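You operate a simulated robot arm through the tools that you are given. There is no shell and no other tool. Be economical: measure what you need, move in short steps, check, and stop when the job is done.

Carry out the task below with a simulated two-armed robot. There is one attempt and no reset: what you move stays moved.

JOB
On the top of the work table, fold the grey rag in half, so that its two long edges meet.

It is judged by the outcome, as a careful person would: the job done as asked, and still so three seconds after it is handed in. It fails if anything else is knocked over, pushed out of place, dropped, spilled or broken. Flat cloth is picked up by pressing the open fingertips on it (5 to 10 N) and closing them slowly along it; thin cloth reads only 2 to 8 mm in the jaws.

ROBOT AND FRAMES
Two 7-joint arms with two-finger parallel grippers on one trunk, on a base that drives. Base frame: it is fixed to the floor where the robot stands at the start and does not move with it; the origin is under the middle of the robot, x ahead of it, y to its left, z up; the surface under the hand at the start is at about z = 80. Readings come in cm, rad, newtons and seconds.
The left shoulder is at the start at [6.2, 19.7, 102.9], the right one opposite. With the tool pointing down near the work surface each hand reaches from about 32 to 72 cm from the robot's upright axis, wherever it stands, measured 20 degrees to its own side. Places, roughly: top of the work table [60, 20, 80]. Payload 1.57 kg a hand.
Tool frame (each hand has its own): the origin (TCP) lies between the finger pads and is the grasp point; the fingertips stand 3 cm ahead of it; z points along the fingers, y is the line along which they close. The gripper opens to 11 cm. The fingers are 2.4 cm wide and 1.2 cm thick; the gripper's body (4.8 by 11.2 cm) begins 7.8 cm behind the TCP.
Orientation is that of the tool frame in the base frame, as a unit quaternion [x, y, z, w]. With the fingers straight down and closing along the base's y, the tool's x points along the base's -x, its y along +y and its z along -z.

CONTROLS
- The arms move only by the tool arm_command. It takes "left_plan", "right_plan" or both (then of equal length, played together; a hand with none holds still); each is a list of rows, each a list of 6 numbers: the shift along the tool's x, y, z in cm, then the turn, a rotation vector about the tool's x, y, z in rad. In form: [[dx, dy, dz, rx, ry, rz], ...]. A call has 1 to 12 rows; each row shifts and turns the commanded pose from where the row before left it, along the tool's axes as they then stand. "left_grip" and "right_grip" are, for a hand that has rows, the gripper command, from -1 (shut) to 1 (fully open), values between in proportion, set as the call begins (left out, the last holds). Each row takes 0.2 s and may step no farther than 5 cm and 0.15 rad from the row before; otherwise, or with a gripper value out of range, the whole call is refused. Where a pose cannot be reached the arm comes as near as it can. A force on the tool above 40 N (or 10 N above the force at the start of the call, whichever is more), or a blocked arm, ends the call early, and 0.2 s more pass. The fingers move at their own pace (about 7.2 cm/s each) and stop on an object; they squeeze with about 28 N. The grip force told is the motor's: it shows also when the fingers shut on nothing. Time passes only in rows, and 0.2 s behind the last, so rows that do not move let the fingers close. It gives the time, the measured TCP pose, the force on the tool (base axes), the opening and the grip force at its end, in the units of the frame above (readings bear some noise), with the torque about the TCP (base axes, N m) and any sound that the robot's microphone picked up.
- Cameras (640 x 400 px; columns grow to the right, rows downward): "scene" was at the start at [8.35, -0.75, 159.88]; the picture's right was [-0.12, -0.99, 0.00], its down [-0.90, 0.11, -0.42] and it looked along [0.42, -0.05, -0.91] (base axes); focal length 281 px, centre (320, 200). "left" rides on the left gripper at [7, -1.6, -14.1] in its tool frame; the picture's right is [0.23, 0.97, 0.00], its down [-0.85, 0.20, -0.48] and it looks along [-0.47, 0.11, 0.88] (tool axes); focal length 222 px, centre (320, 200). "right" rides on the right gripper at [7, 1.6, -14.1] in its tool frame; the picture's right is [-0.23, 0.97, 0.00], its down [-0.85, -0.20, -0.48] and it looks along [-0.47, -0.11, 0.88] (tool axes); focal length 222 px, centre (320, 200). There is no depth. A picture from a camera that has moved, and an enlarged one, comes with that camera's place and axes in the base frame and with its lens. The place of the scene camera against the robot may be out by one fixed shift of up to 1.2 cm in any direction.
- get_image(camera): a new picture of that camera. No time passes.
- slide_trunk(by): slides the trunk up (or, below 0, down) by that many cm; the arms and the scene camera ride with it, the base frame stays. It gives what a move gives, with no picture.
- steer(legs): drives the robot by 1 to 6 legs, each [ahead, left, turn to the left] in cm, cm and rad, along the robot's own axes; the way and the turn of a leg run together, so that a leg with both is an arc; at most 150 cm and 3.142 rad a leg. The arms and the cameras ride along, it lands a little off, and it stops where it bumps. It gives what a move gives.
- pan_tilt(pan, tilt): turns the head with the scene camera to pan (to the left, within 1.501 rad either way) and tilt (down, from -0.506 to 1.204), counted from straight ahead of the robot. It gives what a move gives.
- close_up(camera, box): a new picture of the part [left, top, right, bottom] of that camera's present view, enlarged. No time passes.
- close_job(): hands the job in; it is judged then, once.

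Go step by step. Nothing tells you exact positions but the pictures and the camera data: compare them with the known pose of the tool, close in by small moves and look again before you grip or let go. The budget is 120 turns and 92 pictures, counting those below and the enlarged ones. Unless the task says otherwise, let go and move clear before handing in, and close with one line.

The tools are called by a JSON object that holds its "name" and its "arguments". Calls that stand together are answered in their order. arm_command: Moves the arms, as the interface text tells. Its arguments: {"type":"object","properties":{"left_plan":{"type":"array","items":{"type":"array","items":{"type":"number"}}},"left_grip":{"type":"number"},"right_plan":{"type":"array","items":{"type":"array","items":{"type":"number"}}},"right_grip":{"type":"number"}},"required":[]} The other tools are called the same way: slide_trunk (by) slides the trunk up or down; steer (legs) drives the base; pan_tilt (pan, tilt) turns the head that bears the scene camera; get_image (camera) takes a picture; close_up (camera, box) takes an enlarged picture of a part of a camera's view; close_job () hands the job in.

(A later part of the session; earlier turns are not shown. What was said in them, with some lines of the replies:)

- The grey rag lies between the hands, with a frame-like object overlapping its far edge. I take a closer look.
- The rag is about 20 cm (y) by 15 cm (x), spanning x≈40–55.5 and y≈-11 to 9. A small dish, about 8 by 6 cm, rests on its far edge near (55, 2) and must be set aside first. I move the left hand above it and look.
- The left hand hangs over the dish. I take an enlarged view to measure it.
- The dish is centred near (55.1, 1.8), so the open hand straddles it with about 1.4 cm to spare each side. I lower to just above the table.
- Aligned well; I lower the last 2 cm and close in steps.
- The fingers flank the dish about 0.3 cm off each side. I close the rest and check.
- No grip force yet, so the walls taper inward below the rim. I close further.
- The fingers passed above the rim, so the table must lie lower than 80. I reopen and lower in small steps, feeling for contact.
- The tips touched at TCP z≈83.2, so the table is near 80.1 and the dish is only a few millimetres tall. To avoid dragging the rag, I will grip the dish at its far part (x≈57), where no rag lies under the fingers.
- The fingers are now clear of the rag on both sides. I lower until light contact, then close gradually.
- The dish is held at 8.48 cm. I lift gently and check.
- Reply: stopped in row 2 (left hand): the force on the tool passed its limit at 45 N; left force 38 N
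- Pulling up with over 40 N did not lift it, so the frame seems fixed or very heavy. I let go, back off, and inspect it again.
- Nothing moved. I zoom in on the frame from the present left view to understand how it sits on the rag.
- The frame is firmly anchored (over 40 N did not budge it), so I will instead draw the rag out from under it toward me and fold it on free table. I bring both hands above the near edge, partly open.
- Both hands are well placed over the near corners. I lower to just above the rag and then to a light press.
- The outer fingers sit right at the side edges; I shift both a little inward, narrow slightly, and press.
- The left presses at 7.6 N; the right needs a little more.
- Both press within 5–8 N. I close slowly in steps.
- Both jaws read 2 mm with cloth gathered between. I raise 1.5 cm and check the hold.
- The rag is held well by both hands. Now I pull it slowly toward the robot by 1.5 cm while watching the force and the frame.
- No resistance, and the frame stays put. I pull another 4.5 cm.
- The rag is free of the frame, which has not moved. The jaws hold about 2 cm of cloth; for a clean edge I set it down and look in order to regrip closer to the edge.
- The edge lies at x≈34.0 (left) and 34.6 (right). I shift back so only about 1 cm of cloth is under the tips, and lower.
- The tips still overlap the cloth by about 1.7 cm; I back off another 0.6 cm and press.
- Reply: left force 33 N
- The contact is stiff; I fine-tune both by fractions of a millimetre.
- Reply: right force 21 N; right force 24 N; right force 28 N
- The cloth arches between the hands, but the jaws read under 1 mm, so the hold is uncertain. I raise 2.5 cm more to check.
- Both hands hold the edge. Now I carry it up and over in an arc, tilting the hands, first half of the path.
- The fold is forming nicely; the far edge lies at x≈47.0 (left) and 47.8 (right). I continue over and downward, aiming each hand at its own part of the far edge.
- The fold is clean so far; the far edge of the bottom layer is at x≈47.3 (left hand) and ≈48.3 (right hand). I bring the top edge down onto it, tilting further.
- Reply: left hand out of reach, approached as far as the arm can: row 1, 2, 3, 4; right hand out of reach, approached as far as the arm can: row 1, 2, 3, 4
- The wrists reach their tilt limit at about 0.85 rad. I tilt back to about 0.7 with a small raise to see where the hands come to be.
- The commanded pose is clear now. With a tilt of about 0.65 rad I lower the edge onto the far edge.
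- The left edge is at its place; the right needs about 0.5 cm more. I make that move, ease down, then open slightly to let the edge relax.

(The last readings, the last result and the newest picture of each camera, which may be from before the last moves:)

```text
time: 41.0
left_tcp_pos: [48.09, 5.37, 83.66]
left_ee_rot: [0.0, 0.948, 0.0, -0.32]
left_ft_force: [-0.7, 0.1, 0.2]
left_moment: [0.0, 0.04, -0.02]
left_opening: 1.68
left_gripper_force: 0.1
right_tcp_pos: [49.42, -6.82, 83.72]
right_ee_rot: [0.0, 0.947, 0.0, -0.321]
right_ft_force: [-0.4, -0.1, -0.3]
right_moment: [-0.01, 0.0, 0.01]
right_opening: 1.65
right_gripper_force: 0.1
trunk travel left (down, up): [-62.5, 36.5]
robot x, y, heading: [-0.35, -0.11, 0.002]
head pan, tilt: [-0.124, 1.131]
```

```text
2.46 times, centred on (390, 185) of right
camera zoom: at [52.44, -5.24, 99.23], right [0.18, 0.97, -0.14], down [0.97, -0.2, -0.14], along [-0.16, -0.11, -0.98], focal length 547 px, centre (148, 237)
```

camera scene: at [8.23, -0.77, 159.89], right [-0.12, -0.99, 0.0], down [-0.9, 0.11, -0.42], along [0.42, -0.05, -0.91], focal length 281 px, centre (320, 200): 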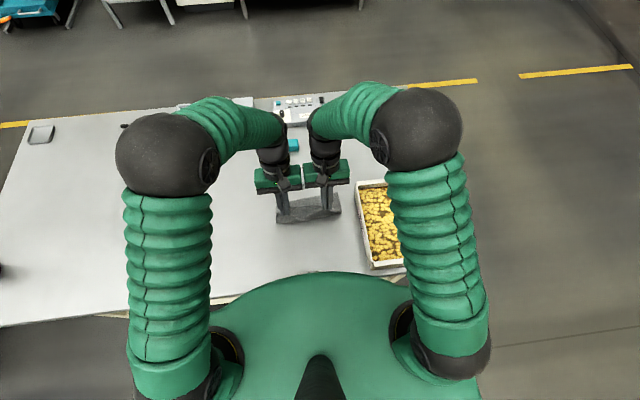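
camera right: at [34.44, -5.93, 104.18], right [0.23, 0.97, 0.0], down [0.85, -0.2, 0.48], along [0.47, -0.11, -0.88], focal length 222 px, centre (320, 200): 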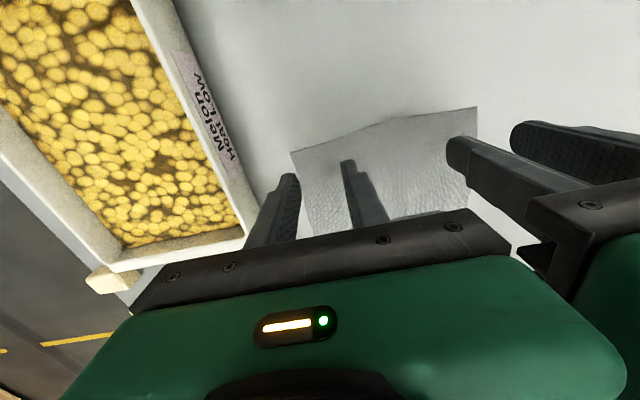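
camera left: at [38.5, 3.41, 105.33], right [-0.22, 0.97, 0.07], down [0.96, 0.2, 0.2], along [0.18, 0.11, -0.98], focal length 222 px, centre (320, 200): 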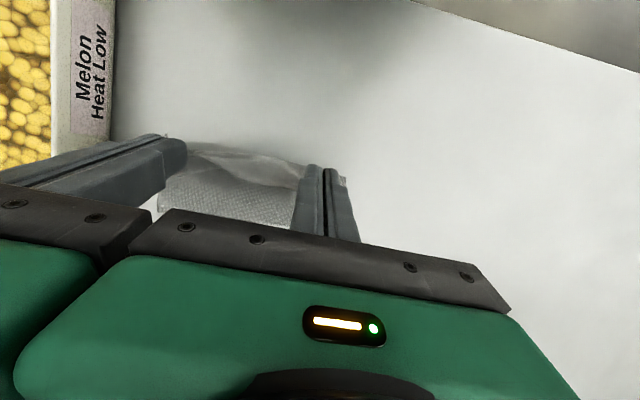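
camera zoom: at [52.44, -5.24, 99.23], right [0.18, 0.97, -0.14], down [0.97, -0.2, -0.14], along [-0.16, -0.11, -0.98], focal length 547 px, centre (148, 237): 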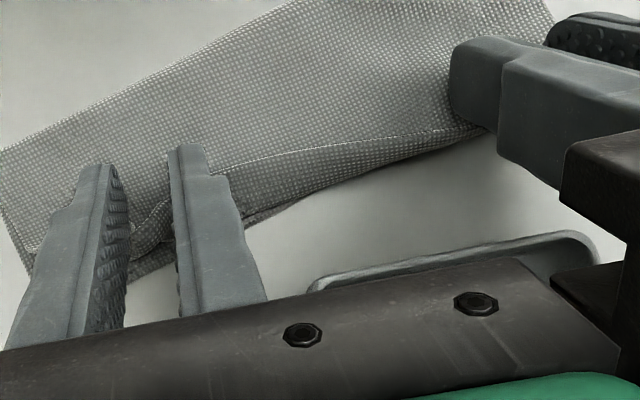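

Released; a narrow strip along the top edge is still turned back. I withdraw along the fingers and look at the result.

{"name": "arm_command", "arguments": {"left_plan": [[0, 0, -1.5, 0, 0, 0], [0, 0, -3, 0, 0, 0], [0, 0, -3, 0, -0.1, 0], [0, 2, -2, 0, -0.14, 0], [0, 2, -1, 0, -0.14, 0], [0, 3, 0, 0, -0.14, 0], [0, 3, 0, 0, -0.13, 0], [0, 0, 0, 0, 0, 0]], "right_plan": [[0, 0, -1.5, 0, 0, 0], [0, 0, -3, 0, 0, 0], [0, 0, -3, 0, -0.1, 0], [0, -2, -2, 0, -0.14, 0], [0, -2, -1, 0, -0.14, 0], [0, -1, 0, 0, -0.14, 0], [0, 0, 0, 0, -0.13, 0], [0, 0, 0, 0, 0, 0]]}}

{"name": "close_up", "arguments": {"camera": "scene", "box": [255, 150, 365, 235]}}

{"name": "get_image", "arguments": {"camera": "left"}}

```text
time: 42.8
left_tcp_pos: [54.16, 15.6, 92.13]
left_ee_rot: [-0.001, 1.0, 0.0, -0.001]
left_ft_force: [-0.6, 0.2, 0.2]
left_moment: [-0.01, 0.02, 0.01]
left_opening: 1.66
left_gripper_force: 0.3
right_tcp_pos: [55.57, -11.69, 92.09]
right_ee_rot: [0.0, 1.0, 0.0, -0.002]
right_ft_force: [0.2, 0.4, -0.8]
right_moment: [0.01, 0.02, 0.0]
right_opening: 1.64
right_gripper_force: 0.1
trunk travel left (down, up): [-62.5, 36.5]
robot x, y, heading: [-0.13, 0.08, 0.001]
head pan, tilt: [-0.124, 1.131]
```

```text
4.71 times, centred on (310, 192) of scene
camera zoom: at [8.57, -0.69, 159.86], right [-0.12, -0.99, 0.0], down [-0.9, 0.11, -0.42], along [0.42, -0.05, -0.91], focal length 1322 px, centre (367, 235)
```

zoom: 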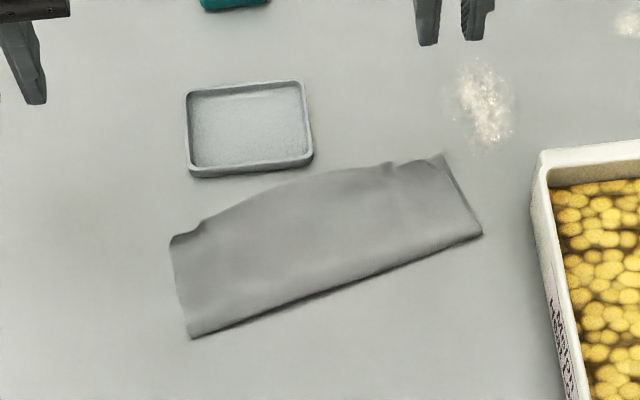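

```text
28 pictures are left
camera left: at [47.23, 13.93, 106.21], right [-0.23, 0.97, 0.0], down [0.86, 0.2, 0.48], along [0.46, 0.11, -0.88], focal length 222 px, centre (320, 200)
```

left: 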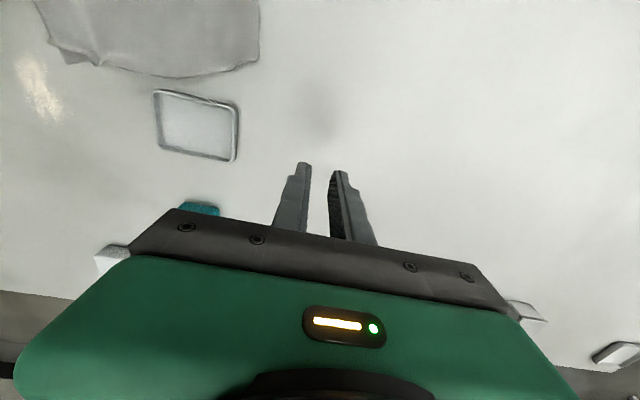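

The rag now lies folded, somewhat turned but on clear table. I look closely at the far edge to see how well the two long edges meet.

{"name": "close_up", "arguments": {"camera": "left", "box": [20, 0, 280, 110]}}

{"name": "close_up", "arguments": {"camera": "scene", "box": [280, 172, 346, 222]}}

```text
2.46 times, centred on (150, 55) of left
camera zoom: at [47.23, 13.93, 106.21], right [-0.23, 0.97, 0.0], down [0.86, 0.2, 0.48], along [0.46, 0.11, -0.88], focal length 547 px, centre (738, 557)
```

zoom: 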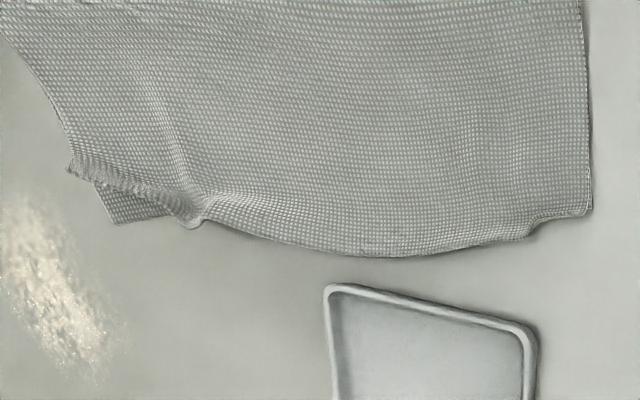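

```text
8.00 times, centred on (313, 197) of scene
camera zoom: at [8.57, -0.69, 159.86], right [-0.12, -0.99, 0.0], down [-0.9, 0.11, -0.42], along [0.42, -0.05, -0.91], focal length 2246 px, centre (376, 224)
```

zoom: 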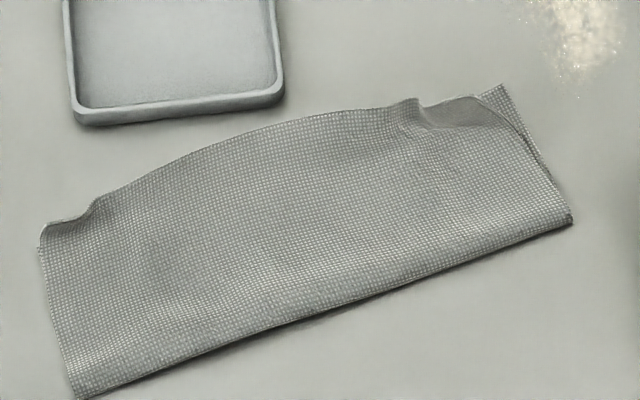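

The edges nearly meet, except that the far-right corner of the top layer is curled back, about 1 cm short. I will smooth it outward with the closed right fingertips, starting just inside the curl.

{"name": "arm_command", "arguments": {"right_plan": [[3.7, 1.7, 0, 0, 0, 0], [3.7, 1.7, 0, 0, 0, 0], [0, 0, 3, 0, 0, 0], [0, 0, 3, 0, 0, 0], [0, 0, 1.7, 0, 0, 0], [0, 0, 0.5, 0, 0, 0], [0, 0, 0, 0, 0, 0]], "right_grip": -1}}

{"name": "close_up", "arguments": {"camera": "right", "box": [200, 70, 500, 260]}}

{"name": "close_up", "arguments": {"camera": "left", "box": [20, 0, 280, 110]}}

```text
time: 44.4
left_tcp_pos: [54.08, 15.57, 92.22]
left_ee_rot: [0.0, 1.0, 0.0, 0.0]
left_ft_force: [0.8, 0.3, 0.3]
left_moment: [-0.02, 0.04, 0.0]
left_opening: 1.65
left_gripper_force: 0.1
right_tcp_pos: [48.0, -8.25, 84.15]
right_ee_rot: [0.001, 1.0, 0.001, -0.001]
right_ft_force: [0.3, 0.1, 0.4]
right_moment: [-0.02, 0.02, 0.0]
right_opening: 0.02
right_gripper_force: 21.6
trunk travel left (down, up): [-62.5, 36.5]
robot x, y, heading: [0.11, 0.32, -0.0]
head pan, tilt: [-0.124, 1.131]
```

```text
2.11 times, centred on (350, 165) of right
camera zoom: at [40.97, -6.77, 98.37], right [0.23, 0.97, 0.0], down [0.86, -0.2, 0.48], along [0.46, -0.11, -0.88], focal length 468 px, centre (257, 274)
```

zoom: 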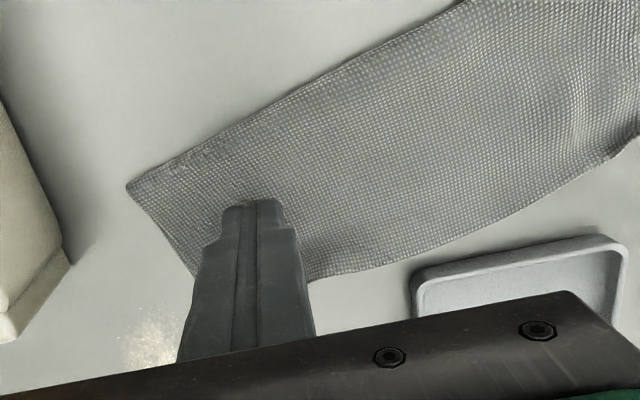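

```text
2.46 times, centred on (150, 55) of left
camera zoom: at [47.07, 13.87, 106.33], right [-0.23, 0.97, 0.0], down [0.85, 0.2, 0.48], along [0.47, 0.11, -0.88], focal length 547 px, centre (738, 557)
```

zoom: 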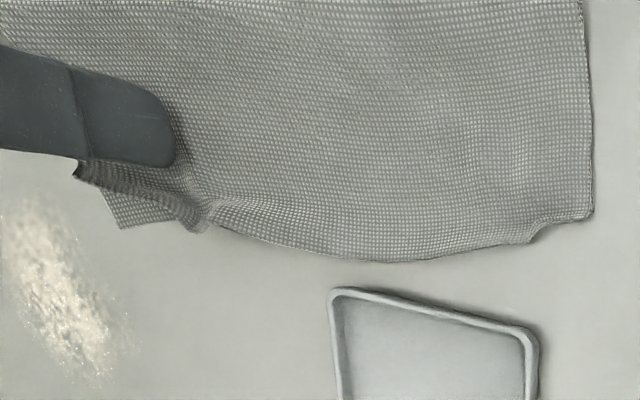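

The tip is just inside the curl. I lower gently to light contact.

{"name": "arm_command", "arguments": {"right_plan": [[0, 0, 0.3, 0, 0, 0], [0, 0, 0.2, 0, 0, 0], [0, 0, 0, 0, 0, 0]]}}

{"name": "arm_command", "arguments": {"right_plan": [[0, 0, 0.12, 0, 0, 0], [0, 0, 0, 0, 0, 0]]}}

```text
time: 45.2
left_tcp_pos: [54.05, 15.56, 92.27]
left_ee_rot: [-0.001, 1.0, 0.001, 0.0]
left_ft_force: [-0.6, 0.1, 0.4]
left_moment: [0.03, 0.0, 0.02]
left_opening: 1.65
left_gripper_force: 0.1
right_tcp_pos: [48.07, -8.33, 83.6]
right_ee_rot: [0.0, 1.0, 0.0, -0.001]
right_ft_force: [-0.7, -0.2, 0.8]
right_moment: [0.0, 0.02, 0.01]
right_opening: 0.0
right_gripper_force: 21.1
trunk travel left (down, up): [-62.5, 36.5]
robot x, y, heading: [0.39, -0.22, 0.003]
head pan, tilt: [-0.124, 1.131]
```

```text
time: 45.8
left_tcp_pos: [54.11, 15.54, 92.23]
left_ee_rot: [-0.001, 1.0, 0.002, 0.0]
left_ft_force: [-0.6, -0.5, 0.1]
left_moment: [-0.02, -0.04, 0.01]
left_opening: 1.65
left_gripper_force: 0.0
right_tcp_pos: [48.08, -8.34, 83.43]
right_ee_rot: [0.0, 1.0, 0.001, -0.001]
right_ft_force: [-0.6, 0.1, 0.3]
right_moment: [0.01, -0.02, 0.0]
right_opening: 0.0
right_gripper_force: 21.2
trunk travel left (down, up): [-62.5, 36.5]
robot x, y, heading: [0.08, -0.24, 0.002]
head pan, tilt: [-0.124, 1.131]
```

Light contact is near. I sweep outward over the curl.

{"name": "arm_command", "arguments": {"right_plan": [[0, 0, 0.06, 0, 0, 0], [-0.4, -0.1, 0, 0, 0, 0], [-0.4, -0.1, 0, 0, 0, 0], [-0.4, -0.1, 0, 0, 0, 0], [-0.4, -0.1, 0, 0, 0, 0], [-0.4, -0.1, 0, 0, 0, 0], [-0.4, -0.1, 0, 0, 0, 0], [-0.4, -0.1, 0, 0, 0, 0], [0, 0, 0, 0, 0, 0]]}}

{"name": "close_up", "arguments": {"camera": "left", "box": [20, 0, 280, 110]}}

```text
time: 47.8
left_tcp_pos: [54.06, 15.46, 92.17]
left_ee_rot: [0.0, 1.0, 0.0, 0.0]
left_ft_force: [-0.2, 1.0, 0.0]
left_moment: [-0.01, -0.04, -0.02]
left_opening: 1.65
left_gripper_force: 0.1
right_tcp_pos: [50.75, -8.98, 83.35]
right_ee_rot: [0.0, 1.0, 0.0, -0.001]
right_ft_force: [-0.1, -0.9, -0.4]
right_moment: [0.0, -0.02, 0.0]
right_opening: 0.0
right_gripper_force: 21.0
trunk travel left (down, up): [-62.5, 36.5]
robot x, y, heading: [0.12, 0.05, -0.0]
head pan, tilt: [-0.124, 1.131]
```

```text
2.46 times, centred on (150, 55) of left
camera zoom: at [47.09, 13.87, 106.32], right [-0.23, 0.97, 0.0], down [0.86, 0.2, 0.48], along [0.47, 0.11, -0.88], focal length 547 px, centre (738, 557)
```

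zoom: 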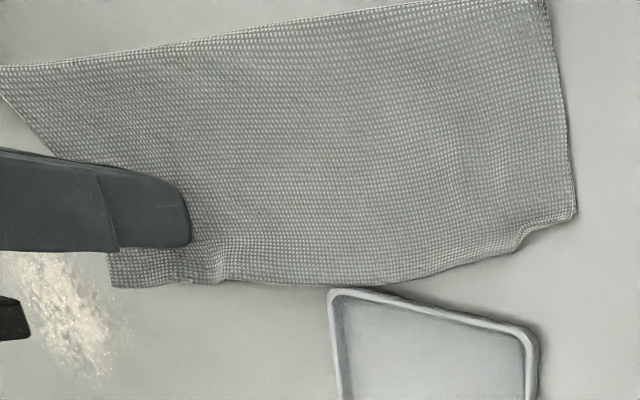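

The sweep shifted the rag a little but seems to have unrolled the corner. I lift away and look.

{"name": "arm_command", "arguments": {"right_plan": [[0, 0, -1, 0, 0, 0], [0, 0, -4, 0, 0, 0], [0, 0, -4, 0, 0, 0], [0, -4, 0, 0, 0, 0], [0, -4, 0, 0, 0, 0], [0, 0, 0, 0, 0, 0]]}}

{"name": "close_up", "arguments": {"camera": "left", "box": [20, 0, 280, 110]}}

{"name": "close_up", "arguments": {"camera": "scene", "box": [272, 165, 352, 225]}}

```text
time: 49.2
left_tcp_pos: [54.2, 15.58, 92.2]
left_ee_rot: [-0.001, 1.0, 0.001, 0.0]
left_ft_force: [-0.6, -0.5, 0.5]
left_moment: [-0.01, -0.01, 0.03]
left_opening: 1.64
left_gripper_force: 0.0
right_tcp_pos: [50.56, -17.17, 92.52]
right_ee_rot: [0.001, 1.0, -0.001, -0.001]
right_ft_force: [-0.2, -0.3, -0.1]
right_moment: [-0.01, 0.03, -0.01]
right_opening: 0.01
right_gripper_force: 21.2
trunk travel left (down, up): [-62.5, 36.5]
robot x, y, heading: [0.04, -0.15, 0.001]
head pan, tilt: [-0.124, 1.131]
```

```text
2.46 times, centred on (150, 55) of left
camera zoom: at [47.07, 13.81, 106.34], right [-0.23, 0.97, 0.0], down [0.85, 0.2, 0.48], along [0.47, 0.11, -0.88], focal length 547 px, centre (738, 557)
```

zoom: 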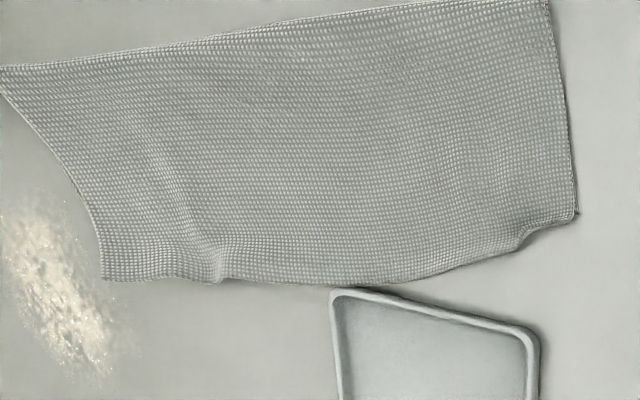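

```text
6.67 times, centred on (312, 195) of scene
camera zoom: at [8.33, -0.81, 159.88], right [-0.12, -0.99, 0.0], down [-0.9, 0.11, -0.42], along [0.42, -0.05, -0.91], focal length 1872 px, centre (373, 233)
```

zoom: 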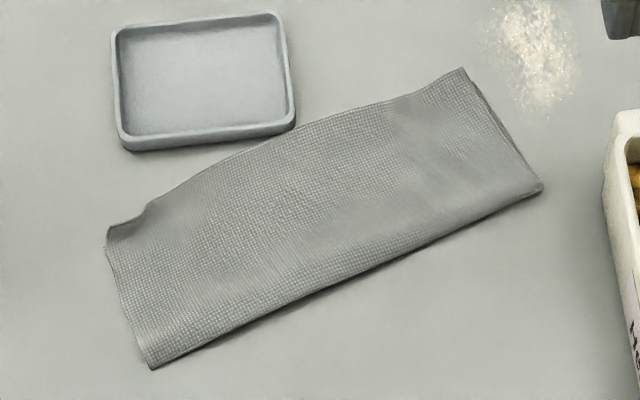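

The right corner now lies flat and its edges coincide. I check the left corner closely.

{"name": "close_up", "arguments": {"camera": "left", "box": [180, 50, 270, 120]}}

{"name": "close_up", "arguments": {"camera": "scene", "box": [280, 182, 310, 206]}}

```text
5.71 times, centred on (225, 85) of left
camera zoom: at [47.07, 13.81, 106.34], right [-0.23, 0.97, 0.0], down [0.85, 0.2, 0.48], along [0.47, 0.11, -0.88], focal length 1269 px, centre (863, 857)
```

zoom: 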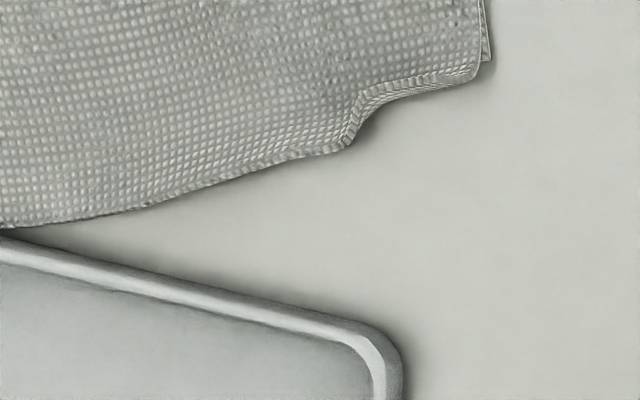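

```text
16.00 times, centred on (295, 194) of scene
camera zoom: at [8.33, -0.81, 159.88], right [-0.12, -0.99, 0.0], down [-0.9, 0.11, -0.42], along [0.42, -0.05, -0.91], focal length 4493 px, centre (720, 296)
```

zoom: 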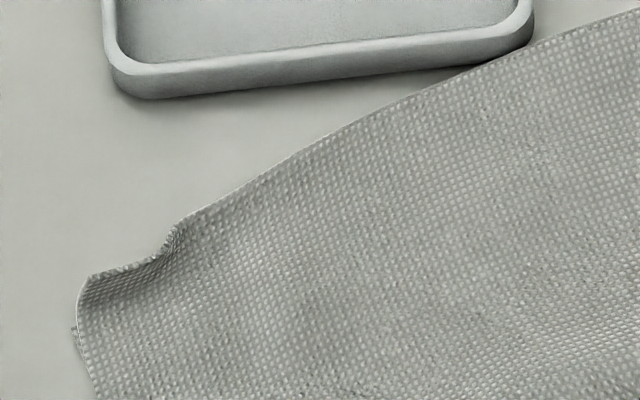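

The corners match within a few millimetres. The top layer may overhang the middle of the far edge by about 1 cm. Nothing else was moved, and both hands are open or clear above the table, so I hand in.

{"name": "close_job", "arguments": {}}

```text
The job is handed in.
```

The grey rag is folded in half with its long edges meeting at the corners to within a few millimetres; in the middle the top layer overhangs by an estimated 1 cm. The dish on its far edge would not lift when I pulled on it, so I slid the rag out from under it instead. The folded rag now lies a little turned, close to the dish and perhaps touching it, and I saw nothing else out of place.
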